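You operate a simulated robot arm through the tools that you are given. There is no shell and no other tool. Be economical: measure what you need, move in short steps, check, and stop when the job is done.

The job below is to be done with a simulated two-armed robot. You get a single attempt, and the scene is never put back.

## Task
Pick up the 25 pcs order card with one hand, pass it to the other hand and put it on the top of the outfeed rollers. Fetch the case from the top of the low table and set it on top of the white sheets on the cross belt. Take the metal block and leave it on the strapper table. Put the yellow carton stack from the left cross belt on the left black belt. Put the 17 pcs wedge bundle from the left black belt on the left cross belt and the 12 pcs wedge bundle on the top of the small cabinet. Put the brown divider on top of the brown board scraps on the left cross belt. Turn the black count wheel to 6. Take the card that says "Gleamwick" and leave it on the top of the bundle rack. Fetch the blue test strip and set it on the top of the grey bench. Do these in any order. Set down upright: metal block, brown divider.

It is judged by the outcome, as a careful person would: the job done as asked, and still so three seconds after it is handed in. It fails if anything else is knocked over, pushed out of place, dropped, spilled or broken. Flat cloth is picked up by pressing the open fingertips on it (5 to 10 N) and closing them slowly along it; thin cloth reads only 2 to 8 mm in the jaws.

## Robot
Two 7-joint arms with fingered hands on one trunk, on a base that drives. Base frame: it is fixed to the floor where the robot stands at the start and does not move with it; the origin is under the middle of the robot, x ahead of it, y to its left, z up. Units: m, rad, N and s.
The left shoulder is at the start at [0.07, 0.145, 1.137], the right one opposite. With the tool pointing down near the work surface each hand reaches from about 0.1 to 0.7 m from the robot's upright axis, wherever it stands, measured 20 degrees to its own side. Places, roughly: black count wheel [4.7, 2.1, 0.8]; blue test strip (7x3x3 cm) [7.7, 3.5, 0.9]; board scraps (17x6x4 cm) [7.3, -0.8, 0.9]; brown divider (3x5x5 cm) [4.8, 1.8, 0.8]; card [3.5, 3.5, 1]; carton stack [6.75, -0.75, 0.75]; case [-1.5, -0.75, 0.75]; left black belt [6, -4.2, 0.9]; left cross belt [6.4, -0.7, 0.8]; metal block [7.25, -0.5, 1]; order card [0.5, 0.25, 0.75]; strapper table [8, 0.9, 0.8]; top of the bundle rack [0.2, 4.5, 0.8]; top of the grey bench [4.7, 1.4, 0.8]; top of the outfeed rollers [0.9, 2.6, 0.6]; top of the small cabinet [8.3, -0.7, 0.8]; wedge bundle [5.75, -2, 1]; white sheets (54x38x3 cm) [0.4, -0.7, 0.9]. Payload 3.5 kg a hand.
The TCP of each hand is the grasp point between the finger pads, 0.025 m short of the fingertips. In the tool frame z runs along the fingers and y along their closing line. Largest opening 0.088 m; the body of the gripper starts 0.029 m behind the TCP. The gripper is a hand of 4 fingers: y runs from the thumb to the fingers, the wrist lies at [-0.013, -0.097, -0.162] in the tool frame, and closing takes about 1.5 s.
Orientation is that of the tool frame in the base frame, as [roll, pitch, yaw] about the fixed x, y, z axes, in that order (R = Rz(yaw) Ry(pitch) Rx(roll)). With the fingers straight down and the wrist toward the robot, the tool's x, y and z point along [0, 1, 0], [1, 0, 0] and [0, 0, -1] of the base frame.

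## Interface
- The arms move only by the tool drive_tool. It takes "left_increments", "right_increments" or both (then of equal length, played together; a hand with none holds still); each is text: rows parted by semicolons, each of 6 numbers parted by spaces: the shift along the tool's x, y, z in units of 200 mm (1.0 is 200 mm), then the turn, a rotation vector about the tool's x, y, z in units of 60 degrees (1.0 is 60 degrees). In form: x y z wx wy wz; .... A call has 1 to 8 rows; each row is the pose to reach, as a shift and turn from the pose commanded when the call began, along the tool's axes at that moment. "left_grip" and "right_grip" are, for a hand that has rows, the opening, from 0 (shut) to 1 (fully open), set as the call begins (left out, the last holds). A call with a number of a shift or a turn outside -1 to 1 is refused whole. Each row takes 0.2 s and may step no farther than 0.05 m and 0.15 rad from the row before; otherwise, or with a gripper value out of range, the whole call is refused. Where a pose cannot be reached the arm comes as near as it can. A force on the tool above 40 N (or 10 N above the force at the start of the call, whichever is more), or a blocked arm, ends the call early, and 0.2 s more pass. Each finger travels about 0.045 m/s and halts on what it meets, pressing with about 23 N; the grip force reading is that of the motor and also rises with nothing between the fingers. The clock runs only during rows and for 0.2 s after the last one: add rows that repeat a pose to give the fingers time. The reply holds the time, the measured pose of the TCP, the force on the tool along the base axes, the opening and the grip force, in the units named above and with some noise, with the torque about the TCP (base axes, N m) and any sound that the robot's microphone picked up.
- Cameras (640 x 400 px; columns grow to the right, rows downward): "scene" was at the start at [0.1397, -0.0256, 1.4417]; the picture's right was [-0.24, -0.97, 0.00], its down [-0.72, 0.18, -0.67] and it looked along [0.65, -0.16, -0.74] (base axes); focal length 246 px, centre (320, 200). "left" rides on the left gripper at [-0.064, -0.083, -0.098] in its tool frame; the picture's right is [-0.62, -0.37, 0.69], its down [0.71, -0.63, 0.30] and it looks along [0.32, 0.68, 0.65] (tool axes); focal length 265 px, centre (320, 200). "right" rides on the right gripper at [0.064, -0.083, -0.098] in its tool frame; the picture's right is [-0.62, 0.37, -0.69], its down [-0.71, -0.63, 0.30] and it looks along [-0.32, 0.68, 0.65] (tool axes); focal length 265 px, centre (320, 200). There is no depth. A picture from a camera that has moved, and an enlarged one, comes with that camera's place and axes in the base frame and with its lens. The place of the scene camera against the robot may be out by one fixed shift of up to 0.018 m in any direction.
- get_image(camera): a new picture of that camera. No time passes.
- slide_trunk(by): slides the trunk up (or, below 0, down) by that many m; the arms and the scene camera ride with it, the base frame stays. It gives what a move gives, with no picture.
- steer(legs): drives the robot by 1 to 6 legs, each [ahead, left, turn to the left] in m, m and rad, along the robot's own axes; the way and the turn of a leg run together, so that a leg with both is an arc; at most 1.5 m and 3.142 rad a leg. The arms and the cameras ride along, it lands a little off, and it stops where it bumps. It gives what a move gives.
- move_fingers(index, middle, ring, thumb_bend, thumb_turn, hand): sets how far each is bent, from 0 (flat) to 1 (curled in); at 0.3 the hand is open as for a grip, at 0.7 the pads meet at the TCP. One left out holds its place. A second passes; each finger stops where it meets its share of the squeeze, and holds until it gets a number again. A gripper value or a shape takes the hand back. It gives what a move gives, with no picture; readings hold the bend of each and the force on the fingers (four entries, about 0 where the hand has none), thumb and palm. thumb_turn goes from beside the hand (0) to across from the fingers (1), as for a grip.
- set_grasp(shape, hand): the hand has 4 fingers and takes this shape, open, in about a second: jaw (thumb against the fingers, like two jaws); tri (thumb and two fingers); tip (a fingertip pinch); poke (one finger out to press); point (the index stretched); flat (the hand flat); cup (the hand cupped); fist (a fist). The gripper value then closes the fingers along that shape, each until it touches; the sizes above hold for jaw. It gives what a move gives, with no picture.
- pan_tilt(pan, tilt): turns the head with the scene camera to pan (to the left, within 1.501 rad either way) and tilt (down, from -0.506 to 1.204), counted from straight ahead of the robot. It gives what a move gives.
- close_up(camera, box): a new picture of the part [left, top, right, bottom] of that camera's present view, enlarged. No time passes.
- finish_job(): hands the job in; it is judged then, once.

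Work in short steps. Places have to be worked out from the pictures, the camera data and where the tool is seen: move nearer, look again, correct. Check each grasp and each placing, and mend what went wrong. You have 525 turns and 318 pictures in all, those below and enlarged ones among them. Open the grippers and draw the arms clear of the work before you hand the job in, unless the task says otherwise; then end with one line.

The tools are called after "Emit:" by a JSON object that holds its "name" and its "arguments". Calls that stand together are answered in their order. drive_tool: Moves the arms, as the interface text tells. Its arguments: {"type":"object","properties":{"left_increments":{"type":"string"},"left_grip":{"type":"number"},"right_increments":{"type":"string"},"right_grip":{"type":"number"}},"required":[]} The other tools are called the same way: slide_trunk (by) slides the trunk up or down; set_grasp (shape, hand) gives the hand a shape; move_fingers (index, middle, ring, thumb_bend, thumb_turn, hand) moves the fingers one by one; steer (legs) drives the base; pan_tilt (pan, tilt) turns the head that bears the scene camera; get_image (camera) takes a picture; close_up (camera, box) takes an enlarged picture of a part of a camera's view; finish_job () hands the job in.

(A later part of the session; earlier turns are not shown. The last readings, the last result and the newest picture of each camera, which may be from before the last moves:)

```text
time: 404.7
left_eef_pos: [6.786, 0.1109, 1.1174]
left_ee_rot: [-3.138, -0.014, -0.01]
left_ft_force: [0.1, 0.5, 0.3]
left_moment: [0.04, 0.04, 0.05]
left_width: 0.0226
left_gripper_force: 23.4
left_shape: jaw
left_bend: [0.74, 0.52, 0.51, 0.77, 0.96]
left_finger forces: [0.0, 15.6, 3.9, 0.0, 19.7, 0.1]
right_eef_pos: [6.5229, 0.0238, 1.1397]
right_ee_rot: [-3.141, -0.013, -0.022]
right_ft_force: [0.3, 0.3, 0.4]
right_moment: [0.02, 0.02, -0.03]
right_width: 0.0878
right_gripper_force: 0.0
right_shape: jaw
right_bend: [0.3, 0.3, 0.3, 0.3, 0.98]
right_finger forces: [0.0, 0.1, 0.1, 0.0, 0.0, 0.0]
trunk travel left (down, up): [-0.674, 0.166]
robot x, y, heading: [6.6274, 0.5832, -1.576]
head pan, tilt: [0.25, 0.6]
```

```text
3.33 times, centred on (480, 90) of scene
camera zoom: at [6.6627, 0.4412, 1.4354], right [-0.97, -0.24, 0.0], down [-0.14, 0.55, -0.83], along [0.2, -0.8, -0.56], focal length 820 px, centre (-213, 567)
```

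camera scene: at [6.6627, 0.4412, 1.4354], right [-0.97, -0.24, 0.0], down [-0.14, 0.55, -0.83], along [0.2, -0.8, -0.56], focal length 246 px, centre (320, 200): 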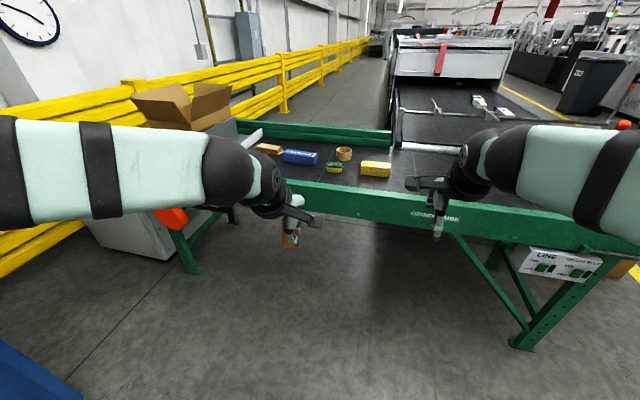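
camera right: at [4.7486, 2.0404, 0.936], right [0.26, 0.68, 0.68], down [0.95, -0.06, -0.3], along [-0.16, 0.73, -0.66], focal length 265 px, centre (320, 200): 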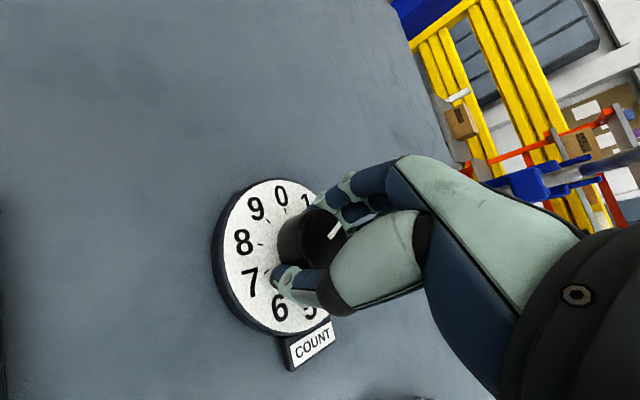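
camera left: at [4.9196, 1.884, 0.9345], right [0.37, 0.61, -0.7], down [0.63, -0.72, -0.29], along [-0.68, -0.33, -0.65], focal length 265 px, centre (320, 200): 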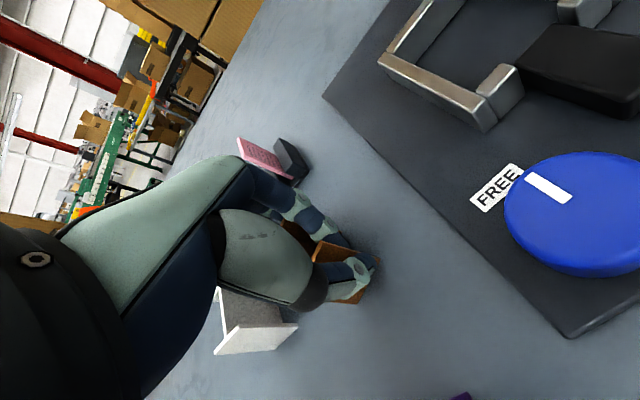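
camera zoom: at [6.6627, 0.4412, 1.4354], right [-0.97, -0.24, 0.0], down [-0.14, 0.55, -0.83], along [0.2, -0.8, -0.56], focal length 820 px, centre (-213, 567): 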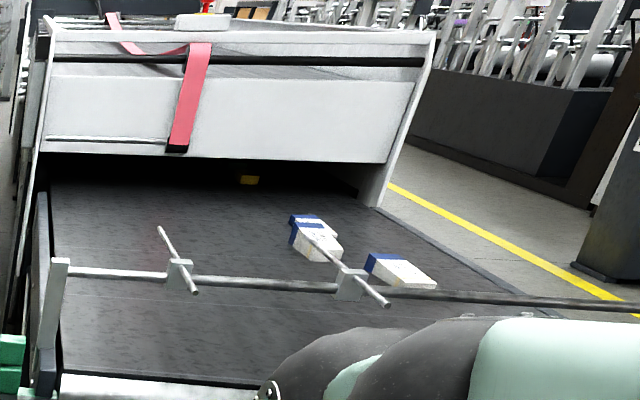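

Scraps at ≈(7.31,−0.86); near rail at y≈−0.5. Move close to the belt in front of the scraps.

Emit:
{"name": "steer", "arguments": {"legs": [[0.55, 0.52, 0.0]]}}

Emit:
{"name": "pan_tilt", "arguments": {"pan": 0.1, "tilt": 0.75}}

Emit:
{"name": "get_image", "arguments": {"camera": "scene"}}

Emit:
{"name": "get_image", "arguments": {"camera": "left"}}

```text
time: 408.8
left_eef_pos: [7.3128, -0.441, 1.1161]
left_ee_rot: [3.141, -0.015, -0.005]
left_ft_force: [0.7, -0.8, -0.3]
left_moment: [0.01, 0.0, 0.01]
left_width: 0.0225
left_gripper_force: 23.6
left_shape: jaw
left_bend: [0.74, 0.52, 0.51, 0.77, 0.96]
left_finger forces: [0.0, 15.6, 3.9, 0.0, 19.5, 0.0]
right_eef_pos: [7.0502, -0.5295, 1.1396]
right_ee_rot: [-3.141, -0.012, -0.016]
right_ft_force: [-0.6, 0.6, -0.5]
right_moment: [-0.01, -0.01, 0.01]
right_width: 0.0878
right_gripper_force: 0.0
right_shape: jaw
right_bend: [0.3, 0.3, 0.3, 0.3, 0.98]
right_finger forces: [0.0, 0.0, 0.1, 0.1, 0.0, 0.0]
trunk travel left (down, up): [-0.674, 0.166]
robot x, y, heading: [7.1487, 0.0302, -1.571]
head pan, tilt: [0.25, 0.6]
```

```text
time: 409.5
left_eef_pos: [7.3146, -0.4408, 1.1162]
left_ee_rot: [-3.141, -0.014, -0.002]
left_ft_force: [0.4, -0.4, -0.7]
left_moment: [-0.02, 0.0, 0.0]
left_width: 0.0226
left_gripper_force: 23.8
left_shape: jaw
left_bend: [0.74, 0.52, 0.51, 0.77, 0.96]
left_finger forces: [0.0, 15.6, 3.8, 0.0, 19.6, 0.1]
right_eef_pos: [7.0503, -0.5284, 1.139]
right_ee_rot: [-3.141, -0.012, -0.014]
right_ft_force: [0.7, -0.5, 0.6]
right_moment: [0.01, -0.04, 0.02]
right_width: 0.0875
right_gripper_force: 0.1
right_shape: jaw
right_bend: [0.3, 0.3, 0.3, 0.3, 0.98]
right_finger forces: [0.1, 0.0, 0.1, 0.0, 0.1, 0.0]
trunk travel left (down, up): [-0.674, 0.166]
robot x, y, heading: [7.1507, 0.0326, -1.574]
head pan, tilt: [0.099, 0.75]
```

```text
143 pictures are left
camera scene: at [7.1737, -0.1081, 1.4225], right [-0.99, -0.1, 0.0], down [-0.07, 0.68, -0.73], along [0.07, -0.73, -0.68], focal length 246 px, centre (320, 200)
```

scene: 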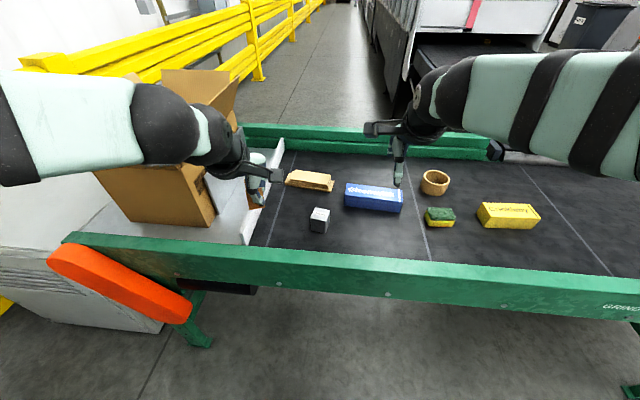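

```text
142 pictures are left
camera left: at [7.2473, -0.3573, 1.2143], right [-0.61, 0.37, -0.7], down [0.72, 0.63, -0.29], along [0.33, -0.68, -0.65], focal length 265 px, centre (320, 200)
```

left: 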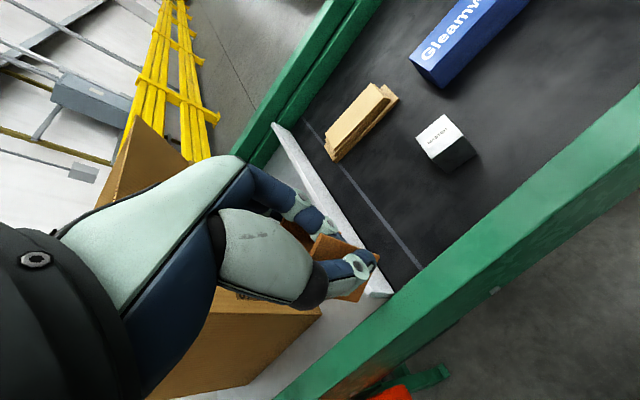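

Emit:
{"name": "close_up", "arguments": {"camera": "left", "box": [280, 40, 520, 220]}}

Emit:
{"name": "close_up", "arguments": {"camera": "scene", "box": [230, 140, 420, 270]}}

```text
2.22 times, centred on (400, 130) of left
camera zoom: at [7.2473, -0.3573, 1.2143], right [-0.61, 0.37, -0.7], down [0.72, 0.63, -0.29], along [0.33, -0.68, -0.65], focal length 590 px, centre (142, 356)
```

zoom: 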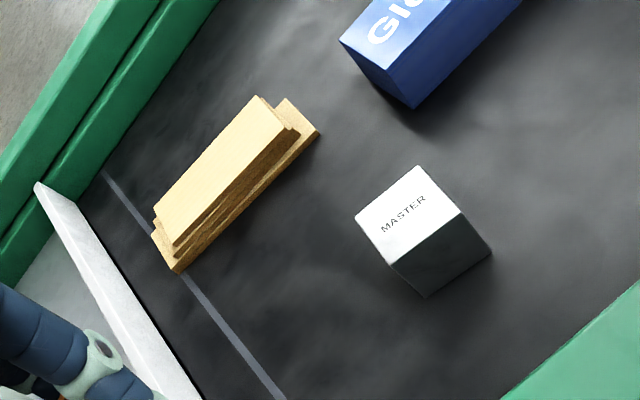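

```text
3.08 times, centred on (325, 205) of scene
camera zoom: at [7.1737, -0.1081, 1.4225], right [-0.99, -0.1, 0.0], down [-0.07, 0.68, -0.73], along [0.07, -0.73, -0.68], focal length 757 px, centre (305, 185)
```

zoom: 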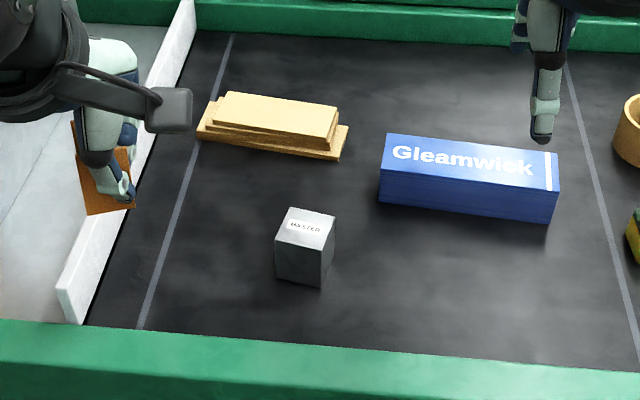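

Scraps' top centre ≈[7.256, −0.669, 0.965]. Move the divider over it.

Emit:
{"name": "drive_tool", "arguments": {"left_increments": "-0.08 0.2 0 0 0 0; -0.16 0.4 0 0 0 0; -0.24 0.6 0 0 0 0; -0.293 0.8 0 0 0 0; -0.293 1 0 0 0 0"}}

Emit:
{"name": "drive_tool", "arguments": {"left_increments": "0 0.14 0.1 0 0 0; 0 0.14 0.3 0 0 0; 0 0.14 0.42 0 0 0"}}

Emit:
{"name": "get_image", "arguments": {"camera": "left"}}

Emit:
{"name": "close_up", "arguments": {"camera": "scene", "box": [230, 120, 390, 240]}}

```text
time: 410.7
left_eef_pos: [7.2535, -0.6421, 1.1144]
left_ee_rot: [-3.136, -0.016, -0.004]
left_ft_force: [0.2, -0.4, -0.5]
left_moment: [0.0, -0.01, 0.02]
left_width: 0.0221
left_gripper_force: 22.6
left_shape: jaw
left_bend: [0.74, 0.52, 0.51, 0.77, 0.96]
left_finger forces: [0.2, 15.7, 3.8, 0.0, 19.4, 0.0]
right_eef_pos: [7.0505, -0.5304, 1.1386]
right_ee_rot: [-3.14, -0.013, -0.015]
right_ft_force: [1.1, -0.4, 0.4]
right_moment: [0.0, 0.01, 0.01]
right_width: 0.0872
right_gripper_force: 0.0
right_shape: jaw
right_bend: [0.3, 0.3, 0.3, 0.3, 0.98]
right_finger forces: [0.0, 0.1, 0.0, 0.0, 0.0, 0.0]
trunk travel left (down, up): [-0.674, 0.166]
robot x, y, heading: [7.152, 0.033, -1.571]
head pan, tilt: [0.099, 0.75]
```

```text
time: 411.5
left_eef_pos: [7.2559, -0.6674, 1.0306]
left_ee_rot: [3.14, -0.013, -0.003]
left_ft_force: [-0.5, 0.1, 0.8]
left_moment: [-0.02, -0.02, -0.01]
left_width: 0.0223
left_gripper_force: 22.8
left_shape: jaw
left_bend: [0.74, 0.52, 0.51, 0.77, 0.96]
left_finger forces: [0.1, 15.6, 3.8, 0.1, 19.5, 0.1]
right_eef_pos: [7.0511, -0.5272, 1.1406]
right_ee_rot: [-3.141, -0.013, -0.015]
right_ft_force: [0.0, 0.2, 0.1]
right_moment: [-0.02, -0.01, 0.03]
right_width: 0.0875
right_gripper_force: 0.0
right_shape: jaw
right_bend: [0.3, 0.3, 0.3, 0.3, 0.98]
right_finger forces: [0.0, 0.1, 0.1, 0.0, 0.1, 0.0]
trunk travel left (down, up): [-0.674, 0.166]
robot x, y, heading: [7.1528, 0.03, -1.569]
head pan, tilt: [0.099, 0.75]
```

```text
139 pictures are left
camera left: at [7.1891, -0.5842, 1.1293], right [-0.61, 0.37, -0.7], down [0.72, 0.63, -0.29], along [0.33, -0.68, -0.65], focal length 265 px, centre (320, 200)
```

left: 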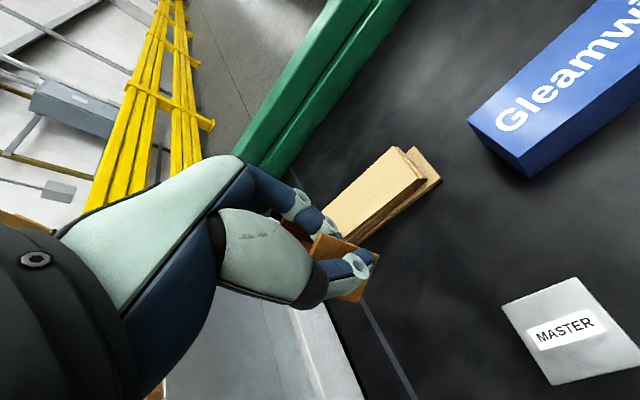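

```text
3.33 times, centred on (310, 180) of scene
camera zoom: at [7.1736, -0.1071, 1.4226], right [-0.99, -0.1, 0.0], down [-0.07, 0.68, -0.73], along [0.07, -0.73, -0.68], focal length 820 px, centre (353, 267)
```

zoom: 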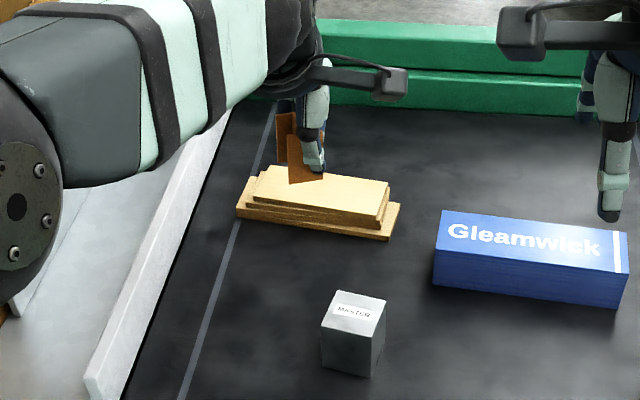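

The scraps' centre is a bit farther (≈[7.262, −0.713]). Move the base 4.5 cm forward.

Emit:
{"name": "steer", "arguments": {"legs": [[0.045, 0.005, 0]]}}

Emit:
{"name": "get_image", "arguments": {"camera": "left"}}

Emit:
{"name": "close_up", "arguments": {"camera": "scene", "box": [230, 120, 390, 240]}}

```text
time: 412.4
left_eef_pos: [7.2587, -0.7089, 1.036]
left_ee_rot: [3.139, -0.014, -0.006]
left_ft_force: [0.4, 0.0, -0.8]
left_moment: [-0.01, 0.0, 0.01]
left_width: 0.0223
left_gripper_force: 22.8
left_shape: jaw
left_bend: [0.74, 0.52, 0.51, 0.77, 0.96]
left_finger forces: [0.0, 15.5, 3.8, 0.0, 19.5, 0.0]
right_eef_pos: [7.0543, -0.5694, 1.1419]
right_ee_rot: [3.137, -0.013, -0.014]
right_ft_force: [-0.1, 1.0, -0.7]
right_moment: [-0.05, 0.03, -0.01]
right_width: 0.0876
right_gripper_force: 0.0
right_shape: jaw
right_bend: [0.3, 0.3, 0.3, 0.3, 0.98]
right_finger forces: [0.1, 0.1, 0.1, 0.1, 0.1, 0.0]
trunk travel left (down, up): [-0.674, 0.166]
robot x, y, heading: [7.1566, -0.0109, -1.564]
head pan, tilt: [0.099, 0.75]
```

```text
137 pictures are left
camera left: at [7.1928, -0.6249, 1.1326], right [-0.61, 0.37, -0.7], down [0.72, 0.63, -0.3], along [0.33, -0.69, -0.65], focal length 265 px, centre (320, 200)
```

left: 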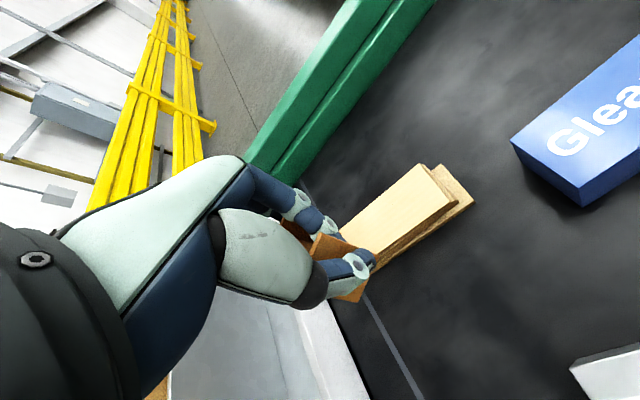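

```text
3.33 times, centred on (310, 180) of scene
camera zoom: at [7.1777, -0.1468, 1.4232], right [-0.99, -0.1, 0.0], down [-0.07, 0.68, -0.73], along [0.07, -0.73, -0.68], focal length 820 px, centre (353, 267)
```

zoom: 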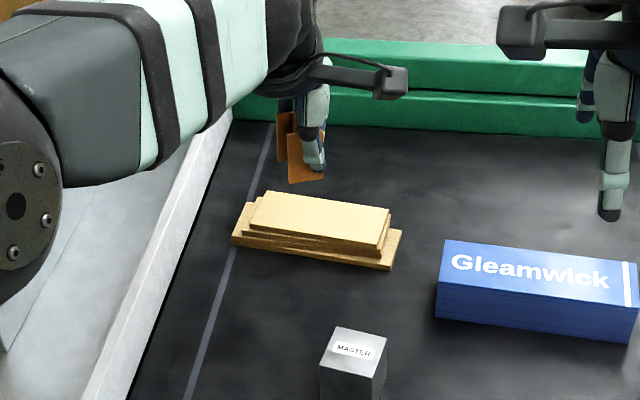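

Geometry agrees: the divider is over the board's centre. Lower gently until contact.

Emit:
{"name": "drive_tool", "arguments": {"left_increments": "0 0 0.06 0 0 0; 0 0 0.12 0 0 0; 0 0 0.17 0 0 0"}}

Emit:
{"name": "drive_tool", "arguments": {"left_increments": "0 0 0.03 0 0 0; 0 0 0.055 0 0 0"}}

Emit:
{"name": "close_up", "arguments": {"camera": "scene", "box": [230, 120, 390, 240]}}

```text
time: 413.2
left_eef_pos: [7.2592, -0.7145, 0.9981]
left_ee_rot: [-3.139, -0.012, -0.006]
left_ft_force: [0.1, 0.2, -0.3]
left_moment: [0.03, -0.02, -0.03]
left_width: 0.0225
left_gripper_force: 22.8
left_shape: jaw
left_bend: [0.74, 0.52, 0.51, 0.77, 0.96]
left_finger forces: [0.1, 15.5, 3.7, 0.0, 19.6, 0.0]
right_eef_pos: [7.0566, -0.5752, 1.1395]
right_ee_rot: [-3.141, -0.013, -0.014]
right_ft_force: [-0.7, 0.4, 0.4]
right_moment: [0.02, 0.03, 0.03]
right_width: 0.0876
right_gripper_force: 0.1
right_shape: jaw
right_bend: [0.3, 0.3, 0.3, 0.3, 0.98]
right_finger forces: [0.0, 0.0, 0.0, 0.1, 0.0, 0.0]
trunk travel left (down, up): [-0.674, 0.166]
robot x, y, heading: [7.158, -0.0153, -1.566]
head pan, tilt: [0.099, 0.75]
```

```text
time: 413.8
left_eef_pos: [7.2603, -0.714, 0.9851]
left_ee_rot: [3.141, -0.014, -0.004]
left_ft_force: [0.7, -0.1, 0.1]
left_moment: [-0.01, 0.04, 0.03]
left_width: 0.0222
left_gripper_force: 22.8
left_shape: jaw
left_bend: [0.74, 0.52, 0.51, 0.77, 0.96]
left_finger forces: [0.1, 15.6, 3.7, 0.0, 19.6, 0.1]
right_eef_pos: [7.0566, -0.5737, 1.1396]
right_ee_rot: [-3.14, -0.013, -0.015]
right_ft_force: [-0.2, 1.2, -0.2]
right_moment: [-0.04, 0.01, -0.04]
right_width: 0.0876
right_gripper_force: 0.1
right_shape: jaw
right_bend: [0.3, 0.3, 0.3, 0.3, 0.98]
right_finger forces: [0.1, 0.1, 0.0, 0.0, 0.1, 0.1]
trunk travel left (down, up): [-0.674, 0.166]
robot x, y, heading: [7.1589, -0.0106, -1.568]
head pan, tilt: [0.099, 0.75]
```

```text
3.33 times, centred on (310, 180) of scene
camera zoom: at [7.1784, -0.1531, 1.4225], right [-0.99, -0.1, 0.0], down [-0.07, 0.68, -0.73], along [0.07, -0.73, -0.68], focal length 820 px, centre (353, 267)
```

zoom: 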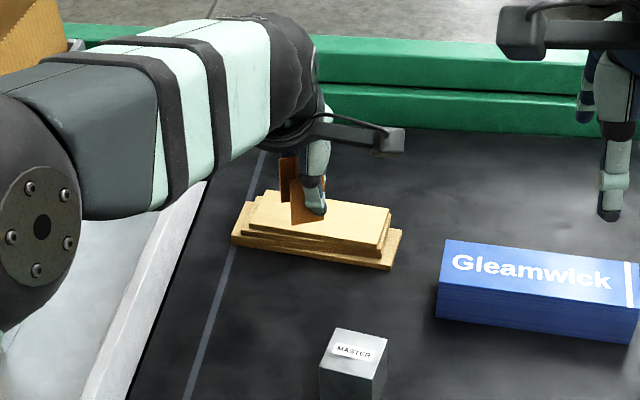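

Emit:
{"name": "drive_tool", "arguments": {"left_increments": "0.02 -0.05 0 0 0 0; 0.02 -0.07 0.02 0 0 0; 0.02 -0.07 0.045 0 0 0"}}

Emit:
{"name": "drive_tool", "arguments": {"left_increments": "0 0 0.025 0 0 0; 0 0 0.045 0 0 0"}}

Emit:
{"name": "close_up", "arguments": {"camera": "scene", "box": [230, 120, 390, 240]}}

Emit:
{"name": "close_up", "arguments": {"camera": "left", "box": [240, 140, 480, 340]}}

```text
time: 414.6
left_eef_pos: [7.265, -0.6989, 0.977]
left_ee_rot: [-3.14, -0.015, -0.005]
left_ft_force: [0.2, -0.1, -1.6]
left_moment: [0.0, 0.0, 0.0]
left_width: 0.0222
left_gripper_force: 22.8
left_shape: jaw
left_bend: [0.74, 0.52, 0.51, 0.77, 0.96]
left_finger forces: [0.0, 15.6, 3.8, 0.0, 19.5, 0.1]
right_eef_pos: [7.0553, -0.5737, 1.1395]
right_ee_rot: [3.14, -0.013, -0.013]
right_ft_force: [-0.5, 0.3, -0.3]
right_moment: [0.0, -0.04, 0.0]
right_width: 0.0875
right_gripper_force: 0.1
right_shape: jaw
right_bend: [0.3, 0.3, 0.3, 0.3, 0.98]
right_finger forces: [0.0, 0.0, 0.0, 0.0, 0.0, 0.1]
trunk travel left (down, up): [-0.674, 0.166]
robot x, y, heading: [7.1571, -0.0136, -1.569]
head pan, tilt: [0.099, 0.75]
```

```text
time: 415.2
left_eef_pos: [7.2652, -0.7, 0.9694]
left_ee_rot: [3.141, -0.012, -0.006]
left_ft_force: [-0.3, -0.7, -0.9]
left_moment: [0.01, -0.02, -0.01]
left_width: 0.0223
left_gripper_force: 23.2
left_shape: jaw
left_bend: [0.74, 0.52, 0.51, 0.77, 0.96]
left_finger forces: [0.1, 15.5, 3.8, 0.0, 19.5, 0.0]
right_eef_pos: [7.056, -0.5735, 1.1399]
right_ee_rot: [3.141, -0.014, -0.014]
right_ft_force: [0.1, -0.6, -0.6]
right_moment: [0.01, 0.01, 0.01]
right_width: 0.0875
right_gripper_force: 0.1
right_shape: jaw
right_bend: [0.3, 0.3, 0.3, 0.3, 0.98]
right_finger forces: [0.0, 0.0, 0.0, 0.1, 0.0, 0.0]
trunk travel left (down, up): [-0.674, 0.166]
robot x, y, heading: [7.1578, -0.0145, -1.567]
head pan, tilt: [0.099, 0.75]
```

```text
3.33 times, centred on (310, 180) of scene
camera zoom: at [7.1784, -0.1527, 1.4225], right [-0.99, -0.1, 0.0], down [-0.07, 0.68, -0.73], along [0.07, -0.73, -0.68], focal length 820 px, centre (353, 267)
```

zoom: 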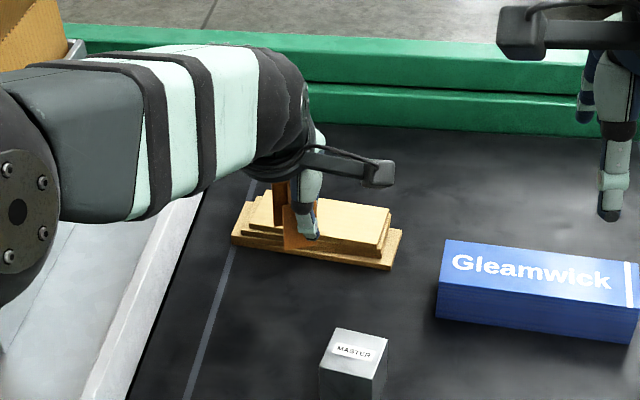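

```text
2.00 times, centred on (360, 240) of left
camera zoom: at [7.1989, -0.6156, 1.0665], right [-0.61, 0.37, -0.7], down [0.72, 0.63, -0.29], along [0.33, -0.69, -0.65], focal length 531 px, centre (240, 120)
```

zoom: 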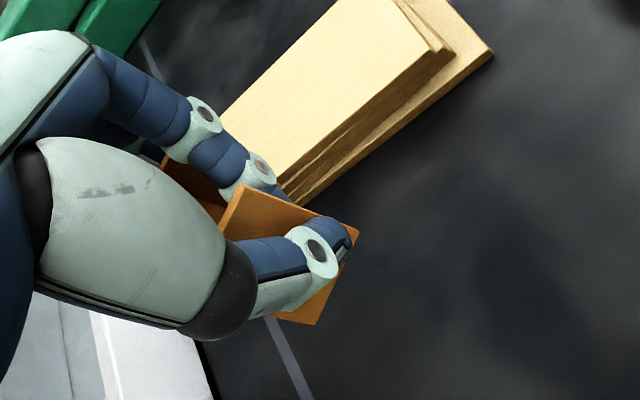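

In the wrist view the divider's near plate is in front of the board. Raise, shift 4.5 cm farther, then lower again.

Emit:
{"name": "drive_tool", "arguments": {"left_increments": "0 0 -0.1 0 0 0; 0 0 -0.22 0 0 0; 0 0.12 -0.22 0 0 0; 0 0.22 -0.22 0 0 0"}}

Emit:
{"name": "close_up", "arguments": {"camera": "left", "box": [240, 140, 480, 340]}}

Emit:
{"name": "close_up", "arguments": {"camera": "scene", "box": [230, 120, 390, 240]}}

```text
time: 416.2
left_eef_pos: [7.264, -0.7445, 1.0122]
left_ee_rot: [-3.14, -0.015, -0.005]
left_ft_force: [-0.5, 0.2, -0.3]
left_moment: [0.03, 0.02, 0.0]
left_width: 0.0221
left_gripper_force: 23.1
left_shape: jaw
left_bend: [0.74, 0.52, 0.51, 0.77, 0.96]
left_finger forces: [0.1, 15.6, 3.8, 0.1, 19.4, 0.0]
right_eef_pos: [7.0556, -0.5759, 1.1401]
right_ee_rot: [3.139, -0.012, -0.015]
right_ft_force: [-0.9, -0.1, 0.0]
right_moment: [0.02, 0.01, 0.0]
right_width: 0.0876
right_gripper_force: 0.0
right_shape: jaw
right_bend: [0.3, 0.3, 0.3, 0.3, 0.98]
right_finger forces: [0.0, 0.0, 0.1, 0.0, 0.1, 0.1]
trunk travel left (down, up): [-0.674, 0.166]
robot x, y, heading: [7.1599, -0.0144, -1.568]
head pan, tilt: [0.099, 0.75]
```

```text
2.00 times, centred on (360, 240) of left
camera zoom: at [7.1985, -0.6607, 1.1106], right [-0.61, 0.37, -0.7], down [0.72, 0.63, -0.29], along [0.33, -0.68, -0.65], focal length 531 px, centre (240, 120)
```

zoom: 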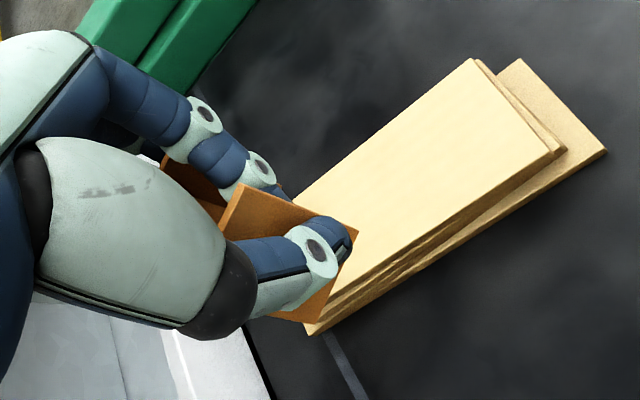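

```text
3.33 times, centred on (310, 180) of scene
camera zoom: at [7.1785, -0.1541, 1.4224], right [-0.99, -0.1, 0.0], down [-0.07, 0.68, -0.73], along [0.07, -0.73, -0.68], focal length 820 px, centre (353, 267)
```

zoom: 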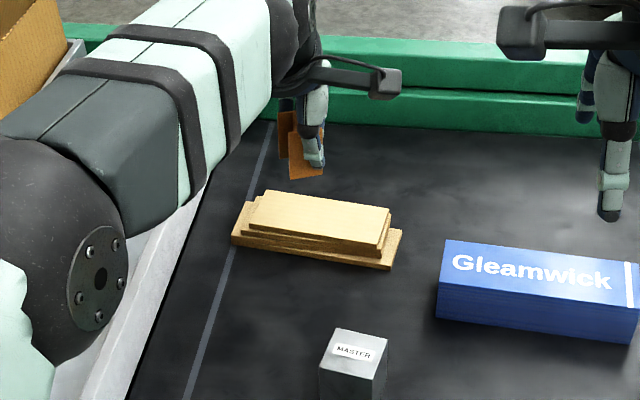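

Two wrist views put the board top at z≈0.886, centre ≈(7.27, −0.795). Move base 5 cm forward and lower.

Emit:
{"name": "steer", "arguments": {"legs": [[0.05, 0.0, 0]]}}

Emit:
{"name": "drive_tool", "arguments": {"left_increments": "0 0 0.15 0 0 0; 0 0 0.3 0 0 0; 0 0 0.36 0 0 0"}}

Emit:
{"name": "get_image", "arguments": {"camera": "left"}}

Emit:
{"name": "close_up", "arguments": {"camera": "scene", "box": [230, 120, 390, 240]}}

```text
time: 417.1
left_eef_pos: [7.2646, -0.7888, 1.0172]
left_ee_rot: [3.137, -0.013, -0.005]
left_ft_force: [0.1, -0.4, -0.4]
left_moment: [-0.02, 0.03, 0.01]
left_width: 0.0224
left_gripper_force: 23.0
left_shape: jaw
left_bend: [0.74, 0.52, 0.51, 0.77, 0.96]
left_finger forces: [0.0, 15.5, 3.8, 0.0, 19.4, 0.1]
right_eef_pos: [7.0542, -0.6187, 1.1421]
right_ee_rot: [3.136, -0.011, -0.015]
right_ft_force: [1.4, 0.3, 0.5]
right_moment: [-0.01, 0.0, 0.02]
right_width: 0.0878
right_gripper_force: 0.1
right_shape: jaw
right_bend: [0.3, 0.3, 0.3, 0.3, 0.98]
right_finger forces: [0.0, 0.0, 0.1, 0.0, 0.0, 0.1]
trunk travel left (down, up): [-0.674, 0.166]
robot x, y, heading: [7.1564, -0.0679, -1.579]
head pan, tilt: [0.099, 0.75]
```

```text
time: 417.9
left_eef_pos: [7.2653, -0.7945, 0.9406]
left_ee_rot: [3.141, -0.015, -0.004]
left_ft_force: [0.2, 0.0, 0.1]
left_moment: [0.0, 0.02, -0.01]
left_width: 0.0225
left_gripper_force: 23.0
left_shape: jaw
left_bend: [0.74, 0.52, 0.51, 0.77, 0.96]
left_finger forces: [0.1, 15.7, 3.8, 0.0, 19.3, 0.0]
right_eef_pos: [7.055, -0.6232, 1.1392]
right_ee_rot: [-3.141, -0.012, -0.016]
right_ft_force: [0.0, -0.9, 0.1]
right_moment: [-0.03, 0.01, 0.02]
right_width: 0.0878
right_gripper_force: 0.0
right_shape: jaw
right_bend: [0.3, 0.3, 0.3, 0.3, 0.98]
right_finger forces: [0.0, 0.0, 0.0, 0.1, 0.0, 0.0]
trunk travel left (down, up): [-0.674, 0.166]
robot x, y, heading: [7.1608, -0.0628, -1.571]
head pan, tilt: [0.099, 0.75]
```

```text
130 pictures are left
camera left: at [7.1996, -0.7105, 1.0379], right [-0.61, 0.37, -0.7], down [0.72, 0.63, -0.29], along [0.33, -0.69, -0.65], focal length 265 px, centre (320, 200)
```

left: 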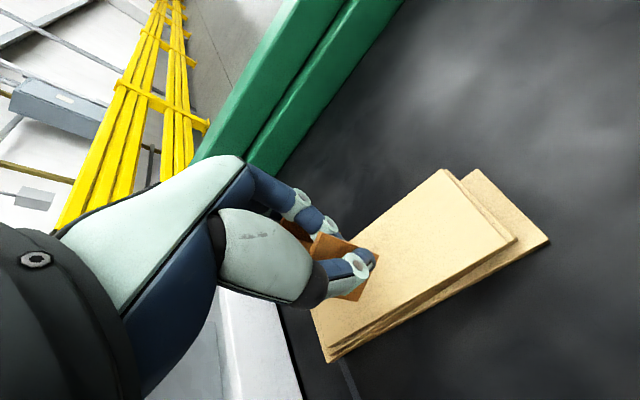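

```text
3.33 times, centred on (310, 180) of scene
camera zoom: at [7.1784, -0.2033, 1.4224], right [-0.99, -0.1, 0.0], down [-0.07, 0.68, -0.73], along [0.07, -0.73, -0.68], focal length 820 px, centre (353, 267)
```

zoom: 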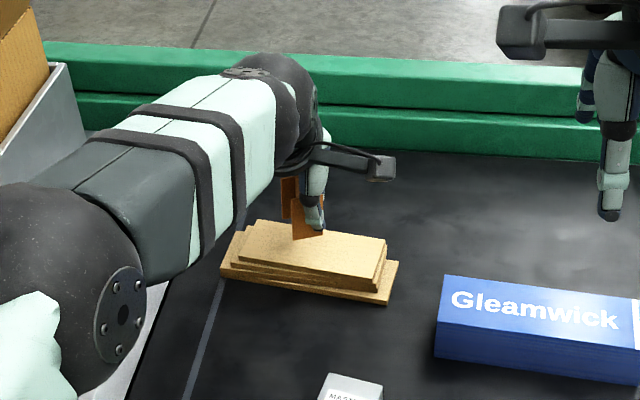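

Well aligned now. Lower to contact.

Emit:
{"name": "drive_tool", "arguments": {"left_increments": "0 -0.02 0.04 0 0 0; 0 -0.02 0.08 0 0 0"}}

Emit:
{"name": "drive_tool", "arguments": {"left_increments": "0 0 0.025 0 0 0; 0 0 0.05 0 0 0"}}

```text
time: 418.5
left_eef_pos: [7.2655, -0.79, 0.9243]
left_ee_rot: [-3.142, -0.015, -0.007]
left_ft_force: [0.3, 0.0, -0.1]
left_moment: [0.03, 0.0, -0.02]
left_width: 0.0222
left_gripper_force: 23.0
left_shape: jaw
left_bend: [0.74, 0.52, 0.51, 0.77, 0.96]
left_finger forces: [0.0, 15.6, 3.8, 0.0, 19.4, 0.0]
right_eef_pos: [7.0553, -0.623, 1.1403]
right_ee_rot: [3.14, -0.012, -0.017]
right_ft_force: [-0.5, -0.5, 0.0]
right_moment: [-0.03, 0.01, 0.01]
right_width: 0.0876
right_gripper_force: 0.0
right_shape: jaw
right_bend: [0.3, 0.3, 0.3, 0.3, 0.98]
right_finger forces: [0.0, 0.0, 0.0, 0.0, 0.0, 0.1]
trunk travel left (down, up): [-0.674, 0.166]
robot x, y, heading: [7.1578, -0.0632, -1.567]
head pan, tilt: [0.099, 0.75]
```

```text
time: 419.1
left_eef_pos: [7.2651, -0.7891, 0.9183]
left_ee_rot: [3.136, -0.015, -0.004]
left_ft_force: [0.8, 0.0, 3.7]
left_moment: [-0.12, -0.06, -0.02]
left_width: 0.0224
left_gripper_force: 23.1
left_shape: jaw
left_bend: [0.74, 0.52, 0.51, 0.77, 0.95]
left_finger forces: [0.1, 15.9, 4.1, 0.0, 19.8, 0.1]
right_eef_pos: [7.0555, -0.6201, 1.1413]
right_ee_rot: [3.139, -0.013, -0.014]
right_ft_force: [-0.4, 0.4, 0.3]
right_moment: [-0.01, 0.04, 0.01]
right_width: 0.0878
right_gripper_force: 0.1
right_shape: jaw
right_bend: [0.3, 0.3, 0.3, 0.3, 0.98]
right_finger forces: [0.0, 0.0, 0.0, 0.0, 0.0, 0.1]
trunk travel left (down, up): [-0.674, 0.166]
robot x, y, heading: [7.1554, -0.0607, -1.57]
head pan, tilt: [0.099, 0.75]
```

Contact (≈4 N) at TCP z 0.918. Press 3 mm more to seat it, then open.

Emit:
{"name": "drive_tool", "arguments": {"left_increments": "0 0 0.015 0 0 0"}}

Emit:
{"name": "drive_tool", "arguments": {"left_increments": "0 0 0 0 0 0; 0 0 0 0 0 0; 0 0 0 0 0 0; 0 0 0 0 0 0; 0 0 0 0 0 0", "left_grip": 0.9}}

Emit:
{"name": "get_image", "arguments": {"camera": "left"}}

```text
time: 419.5
left_eef_pos: [7.2663, -0.7873, 0.9165]
left_ee_rot: [3.133, -0.014, -0.003]
left_ft_force: [-0.3, -1.2, 12.1]
left_moment: [-0.28, -0.13, -0.01]
left_width: 0.0228
left_gripper_force: 22.6
left_shape: jaw
left_bend: [0.74, 0.52, 0.51, 0.77, 0.95]
left_finger forces: [0.0, 16.8, 3.9, 0.0, 20.8, 0.1]
right_eef_pos: [7.0554, -0.6192, 1.1422]
right_ee_rot: [3.139, -0.012, -0.016]
right_ft_force: [0.1, -1.5, -0.4]
right_moment: [-0.01, 0.03, -0.02]
right_width: 0.0875
right_gripper_force: 0.1
right_shape: jaw
right_bend: [0.3, 0.3, 0.3, 0.3, 0.98]
right_finger forces: [0.0, 0.0, 0.0, 0.1, 0.1, 0.0]
trunk travel left (down, up): [-0.674, 0.166]
robot x, y, heading: [7.1596, -0.0622, -1.569]
head pan, tilt: [0.099, 0.75]
```

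```text
time: 420.7
left_eef_pos: [7.2654, -0.7891, 0.9123]
left_ee_rot: [-3.141, -0.013, -0.005]
left_ft_force: [-0.2, 0.4, 0.5]
left_moment: [-0.01, 0.03, -0.02]
left_width: 0.0791
left_gripper_force: 0.0
left_shape: jaw
left_bend: [0.3, 0.32, 0.3, 0.34, 0.98]
left_finger forces: [0.0, 0.1, 0.0, 0.0, 0.1, 0.0]
right_eef_pos: [7.0554, -0.6228, 1.1403]
right_ee_rot: [3.14, -0.013, -0.014]
right_ft_force: [0.4, 0.6, -0.6]
right_moment: [0.03, 0.01, 0.01]
right_width: 0.0874
right_gripper_force: 0.0
right_shape: jaw
right_bend: [0.3, 0.3, 0.3, 0.3, 0.98]
right_finger forces: [0.1, 0.1, 0.1, 0.0, 0.1, 0.0]
trunk travel left (down, up): [-0.674, 0.166]
robot x, y, heading: [7.1573, -0.0636, -1.569]
head pan, tilt: [0.099, 0.75]
```

```text
128 pictures are left
camera left: at [7.1997, -0.7049, 1.01], right [-0.61, 0.37, -0.7], down [0.72, 0.63, -0.29], along [0.33, -0.69, -0.65], focal length 265 px, centre (320, 200)
```

left: 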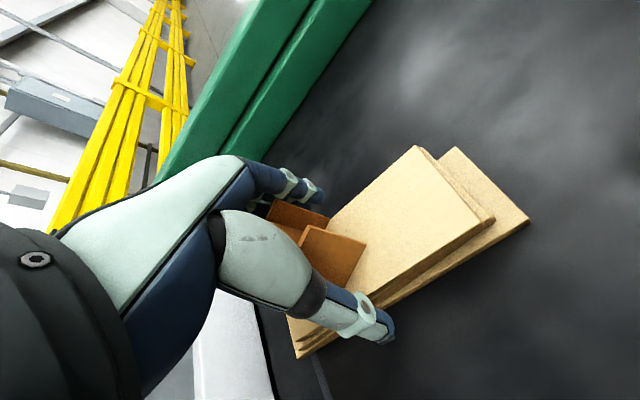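

Divider stands on the scraps. Lift the hand straight up.

Emit:
{"name": "drive_tool", "arguments": {"left_increments": "0 0 -0.15 0 0 0; 0 0 -0.3 0 0 0; 0 0 -0.5 0 0 0; 0 0 -0.75 0 0 0; 0 0 -1 0 0 0"}}

Emit:
{"name": "get_image", "arguments": {"camera": "left"}}

Emit:
{"name": "get_image", "arguments": {"camera": "scene"}}

```text
time: 421.9
left_eef_pos: [7.2592, -0.7887, 1.1123]
left_ee_rot: [-3.139, -0.015, -0.007]
left_ft_force: [-0.1, 0.4, 0.5]
left_moment: [0.0, -0.02, -0.01]
left_width: 0.0789
left_gripper_force: 0.1
left_shape: jaw
left_bend: [0.29, 0.32, 0.3, 0.33, 0.98]
left_finger forces: [0.0, 0.1, 0.0, 0.1, 0.0, 0.0]
right_eef_pos: [7.0563, -0.623, 1.1401]
right_ee_rot: [3.141, -0.013, -0.015]
right_ft_force: [-0.1, -0.5, 0.0]
right_moment: [0.03, -0.02, -0.03]
right_width: 0.0877
right_gripper_force: 0.0
right_shape: jaw
right_bend: [0.3, 0.3, 0.3, 0.3, 0.98]
right_finger forces: [0.0, 0.0, 0.1, 0.0, 0.1, 0.0]
trunk travel left (down, up): [-0.674, 0.166]
robot x, y, heading: [7.1587, -0.0633, -1.571]
head pan, tilt: [0.099, 0.75]
```

```text
127 pictures are left
camera left: at [7.1925, -0.7048, 1.2107], right [-0.61, 0.37, -0.7], down [0.72, 0.63, -0.29], along [0.33, -0.68, -0.65], focal length 265 px, centre (320, 200)
```

left: 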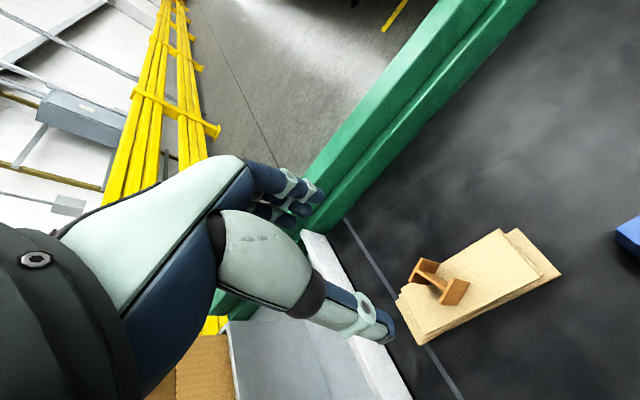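

```text
126 pictures are left
camera scene: at [7.1785, -0.2026, 1.4224], right [-0.99, -0.1, 0.0], down [-0.07, 0.68, -0.73], along [0.07, -0.73, -0.68], focal length 246 px, centre (320, 200)
```

scene: 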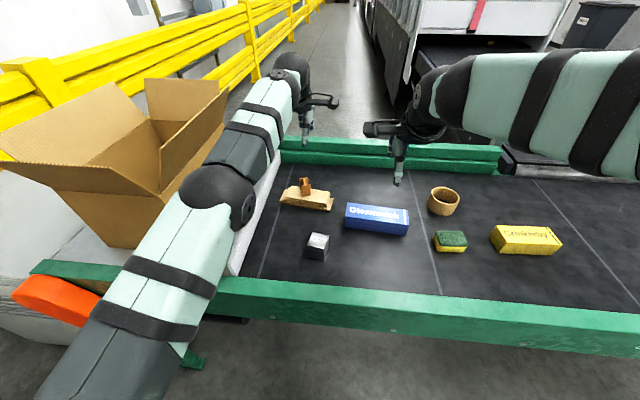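

Divider placed. Next the metal block (~[7.21, −0.60]). Move the left hand above it and look.

Emit:
{"name": "drive_tool", "arguments": {"left_increments": "-0.05 -0.2 0 0 0 0; -0.1 -0.4 0 0 0 0; -0.15 -0.6 0 0 0 0; -0.2 -0.8 0 0 0 0; -0.23 -0.94 0.1 0 0 0; -0.23 -0.94 0.3 0 0 0"}}

Emit:
{"name": "get_image", "arguments": {"camera": "left"}}

Emit:
{"name": "close_up", "arguments": {"camera": "scene", "box": [240, 190, 400, 310]}}

```text
time: 423.3
left_eef_pos: [7.2167, -0.6012, 1.0512]
left_ee_rot: [3.141, -0.013, -0.005]
left_ft_force: [0.9, -0.1, 0.6]
left_moment: [0.05, -0.01, 0.02]
left_width: 0.0794
left_gripper_force: 0.1
left_shape: jaw
left_bend: [0.29, 0.32, 0.3, 0.33, 0.98]
left_finger forces: [0.0, 0.0, 0.0, 0.1, 0.1, 0.0]
right_eef_pos: [7.0555, -0.6235, 1.1388]
right_ee_rot: [-3.141, -0.012, -0.015]
right_ft_force: [-0.3, 0.4, -0.1]
right_moment: [0.0, -0.01, -0.01]
right_width: 0.0877
right_gripper_force: 0.0
right_shape: jaw
right_bend: [0.3, 0.3, 0.3, 0.3, 0.98]
right_finger forces: [0.0, 0.0, 0.0, 0.1, 0.1, 0.1]
trunk travel left (down, up): [-0.674, 0.166]
robot x, y, heading: [7.158, -0.0611, -1.568]
head pan, tilt: [0.099, 0.75]
```

```text
125 pictures are left
camera left: at [7.1514, -0.5176, 1.1494], right [-0.61, 0.37, -0.7], down [0.72, 0.63, -0.29], along [0.33, -0.69, -0.65], focal length 265 px, centre (320, 200)
```

left: 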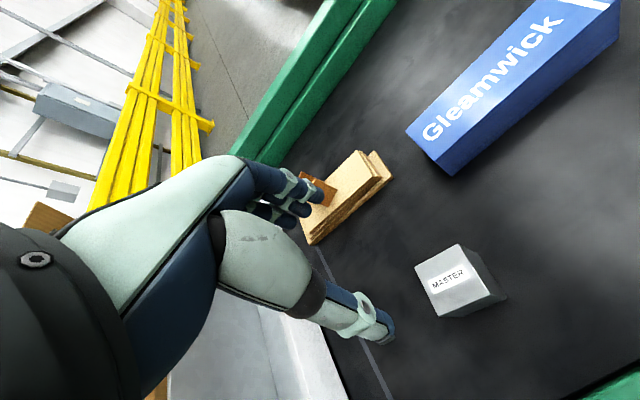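

```text
3.33 times, centred on (320, 250) of scene
camera zoom: at [7.1783, -0.2042, 1.4223], right [-0.99, -0.1, 0.0], down [-0.07, 0.68, -0.73], along [0.07, -0.73, -0.68], focal length 820 px, centre (320, 33)
```

zoom: 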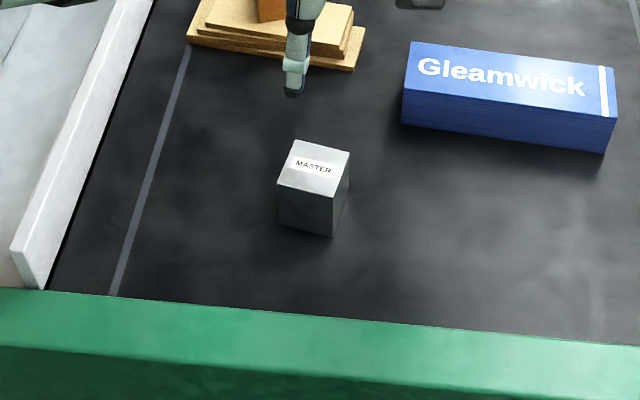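

Block top ≈[7.206, −0.588, 0.903], rotated ~9°. Align and descend.

Emit:
{"name": "drive_tool", "arguments": {"left_increments": "-0.053 -0.066 0.2 0 0 0.1; -0.053 -0.066 0.4 0 0 0.15; -0.053 -0.066 0.6 0 0 0.15; -0.053 -0.066 0.78 0 0 0.15; -0.053 -0.066 0.87 0 0 0.15", "left_grip": 1}}

Emit:
{"name": "get_image", "arguments": {"camera": "left"}}

```text
time: 424.5
left_eef_pos: [7.2098, -0.5886, 0.8772]
left_ee_rot: [-3.139, -0.013, -0.163]
left_ft_force: [-0.4, 0.4, -0.1]
left_moment: [0.02, 0.01, 0.02]
left_width: 0.0878
left_gripper_force: 0.1
left_shape: jaw
left_bend: [0.3, 0.3, 0.3, 0.3, 0.98]
left_finger forces: [0.1, 0.1, 0.1, 0.0, 0.0, 0.0]
right_eef_pos: [7.0556, -0.6228, 1.1402]
right_ee_rot: [3.139, -0.012, -0.017]
right_ft_force: [0.0, 0.3, 0.3]
right_moment: [0.02, -0.01, -0.02]
right_width: 0.0875
right_gripper_force: 0.1
right_shape: jaw
right_bend: [0.3, 0.3, 0.3, 0.3, 0.98]
right_finger forces: [0.0, 0.0, 0.0, 0.0, 0.1, 0.1]
trunk travel left (down, up): [-0.674, 0.166]
robot x, y, heading: [7.1556, -0.0639, -1.569]
head pan, tilt: [0.099, 0.75]
```

```text
123 pictures are left
camera left: at [7.1576, -0.4951, 0.9756], right [-0.54, 0.46, -0.7], down [0.81, 0.51, -0.29], along [0.22, -0.73, -0.65], focal length 265 px, centre (320, 200)
```

left: 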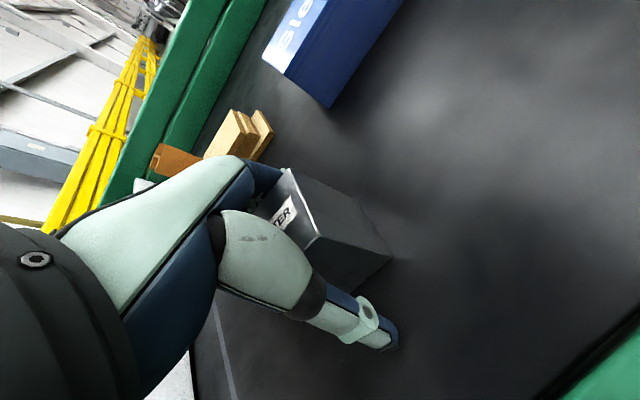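

Emit:
{"name": "drive_tool", "arguments": {"left_increments": "0 0 0 0 0 0; 0 0 0 0 0 0; 0 0 0 0 0 0; 0 0 0 0 0 0; 0 0 0 0 0 0; 0 0 0 0 0 0", "left_grip": 0}}

Emit:
{"name": "drive_tool", "arguments": {"left_increments": "0 0 -0.1 0 0 0; 0 0 -0.25 0 0 0; 0 0 -0.5 0 0 0; 0 0 -0.75 0 0 0; 0 0 -1 0 0 0"}}

Emit:
{"name": "get_image", "arguments": {"camera": "left"}}

Emit:
{"name": "get_image", "arguments": {"camera": "scene"}}

```text
time: 425.9
left_eef_pos: [7.2096, -0.5881, 0.8779]
left_ee_rot: [-3.14, -0.015, -0.162]
left_ft_force: [0.5, -0.1, -0.5]
left_moment: [0.0, 0.01, -0.04]
left_width: 0.0407
left_gripper_force: 23.1
left_shape: jaw
left_bend: [0.74, 0.44, 0.4, 0.72, 1.0]
left_finger forces: [11.9, 6.3, 2.8, 0.0, 20.9, 0.1]
right_eef_pos: [7.0556, -0.6211, 1.1395]
right_ee_rot: [3.139, -0.014, -0.016]
right_ft_force: [-0.6, -0.2, 0.7]
right_moment: [0.01, -0.06, -0.01]
right_width: 0.0878
right_gripper_force: 0.0
right_shape: jaw
right_bend: [0.3, 0.3, 0.3, 0.3, 0.98]
right_finger forces: [0.1, 0.0, 0.0, 0.0, 0.0, 0.0]
trunk travel left (down, up): [-0.674, 0.166]
robot x, y, heading: [7.1581, -0.0629, -1.573]
head pan, tilt: [0.099, 0.75]
```

```text
time: 427.1
left_eef_pos: [7.2086, -0.5858, 1.0792]
left_ee_rot: [-3.138, -0.013, -0.164]
left_ft_force: [-0.3, 0.2, -2.5]
left_moment: [0.02, 0.01, -0.01]
left_width: 0.0405
left_gripper_force: 23.2
left_shape: jaw
left_bend: [0.74, 0.44, 0.41, 0.72, 1.0]
left_finger forces: [11.9, 6.0, 2.9, 0.0, 20.9, 0.0]
right_eef_pos: [7.0552, -0.6218, 1.1408]
right_ee_rot: [3.14, -0.012, -0.016]
right_ft_force: [0.2, 0.3, -0.5]
right_moment: [-0.02, -0.02, 0.02]
right_width: 0.0875
right_gripper_force: 0.1
right_shape: jaw
right_bend: [0.3, 0.3, 0.3, 0.3, 0.98]
right_finger forces: [0.0, 0.0, 0.1, 0.1, 0.1, 0.0]
trunk travel left (down, up): [-0.674, 0.166]
robot x, y, heading: [7.1595, -0.0646, -1.569]
head pan, tilt: [0.099, 0.75]
```

```text
122 pictures are left
camera left: at [7.1564, -0.4928, 1.1775], right [-0.54, 0.46, -0.7], down [0.81, 0.51, -0.29], along [0.22, -0.73, -0.65], focal length 265 px, centre (320, 200)
```

left: 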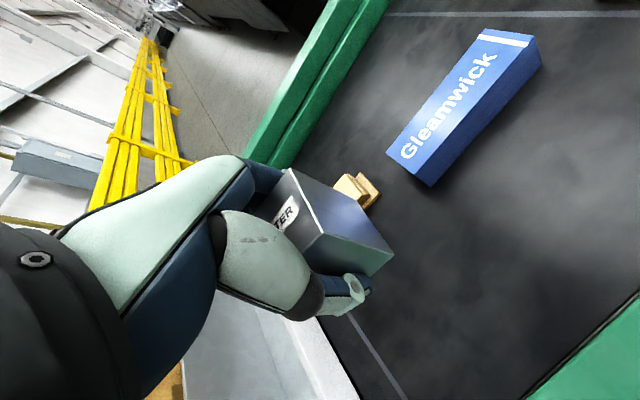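

```text
121 pictures are left
camera scene: at [7.1786, -0.2007, 1.4226], right [-0.99, -0.1, 0.0], down [-0.07, 0.68, -0.73], along [0.07, -0.73, -0.68], focal length 246 px, centre (320, 200)
```

scene: 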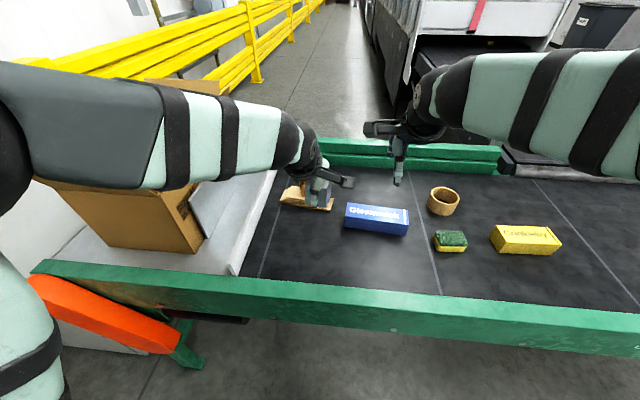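

Metal block gripped (≈0.27 kg). Back away, turn toward the strapper table (8, 0.9).

Emit:
{"name": "steer", "arguments": {"legs": [[-0.75, -0.15, 0], [0, 0, 1.57]]}}

Emit:
{"name": "pan_tilt", "arguments": {"pan": 0.1, "tilt": 0.55}}

Emit:
{"name": "get_image", "arguments": {"camera": "scene"}}

```text
time: 435.0
left_eef_pos: [7.5307, 0.7212, 1.0791]
left_ee_rot: [-3.14, -0.013, 1.388]
left_ft_force: [0.2, 0.3, -2.5]
left_moment: [-0.01, 0.03, 0.0]
left_width: 0.0402
left_gripper_force: 22.8
left_shape: jaw
left_bend: [0.74, 0.44, 0.44, 0.72, 1.0]
left_finger forces: [12.2, 6.2, 3.8, 0.0, 21.1, 0.1]
right_eef_pos: [7.5617, 0.5676, 1.1395]
right_ee_rot: [3.139, -0.013, 1.535]
right_ft_force: [-0.1, -0.6, 1.3]
right_moment: [-0.01, 0.01, 0.0]
right_width: 0.0879
right_gripper_force: 0.1
right_shape: jaw
right_bend: [0.3, 0.3, 0.3, 0.3, 0.98]
right_finger forces: [0.0, 0.0, 0.0, 0.0, 0.0, 0.1]
trunk travel left (down, up): [-0.674, 0.166]
robot x, y, heading: [7.0045, 0.6839, -0.02]
head pan, tilt: [0.099, 0.75]
```

```text
time: 435.7
left_eef_pos: [7.5296, 0.7202, 1.0782]
left_ee_rot: [-3.138, -0.014, 1.389]
left_ft_force: [1.0, 0.1, -3.3]
left_moment: [-0.01, 0.0, 0.01]
left_width: 0.0404
left_gripper_force: 22.9
left_shape: jaw
left_bend: [0.74, 0.44, 0.44, 0.72, 1.0]
left_finger forces: [12.1, 6.2, 3.7, 0.1, 21.0, 0.0]
right_eef_pos: [7.5622, 0.5676, 1.1399]
right_ee_rot: [3.14, -0.011, 1.537]
right_ft_force: [-0.1, 0.7, -0.2]
right_moment: [-0.05, 0.01, 0.01]
right_width: 0.0876
right_gripper_force: 0.1
right_shape: jaw
right_bend: [0.3, 0.3, 0.3, 0.3, 0.98]
right_finger forces: [0.0, 0.0, 0.0, 0.0, 0.0, 0.1]
trunk travel left (down, up): [-0.674, 0.166]
robot x, y, heading: [7.0005, 0.6833, -0.021]
head pan, tilt: [0.099, 0.55]
```

```text
120 pictures are left
camera scene: at [7.1572, 0.6801, 1.4398], right [0.08, -1.0, 0.0], down [-0.52, -0.04, -0.85], along [0.85, 0.07, -0.52], focal length 246 px, centre (320, 200)
```

scene: 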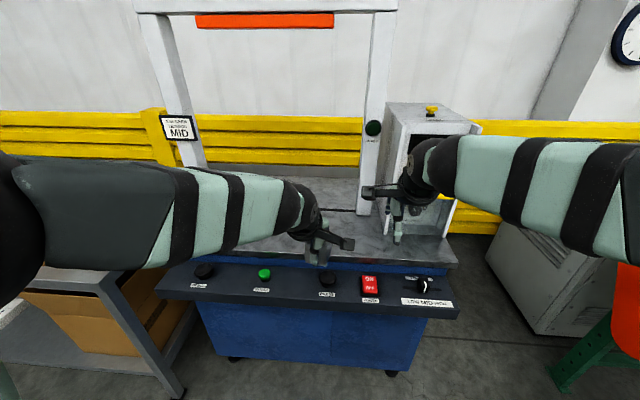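

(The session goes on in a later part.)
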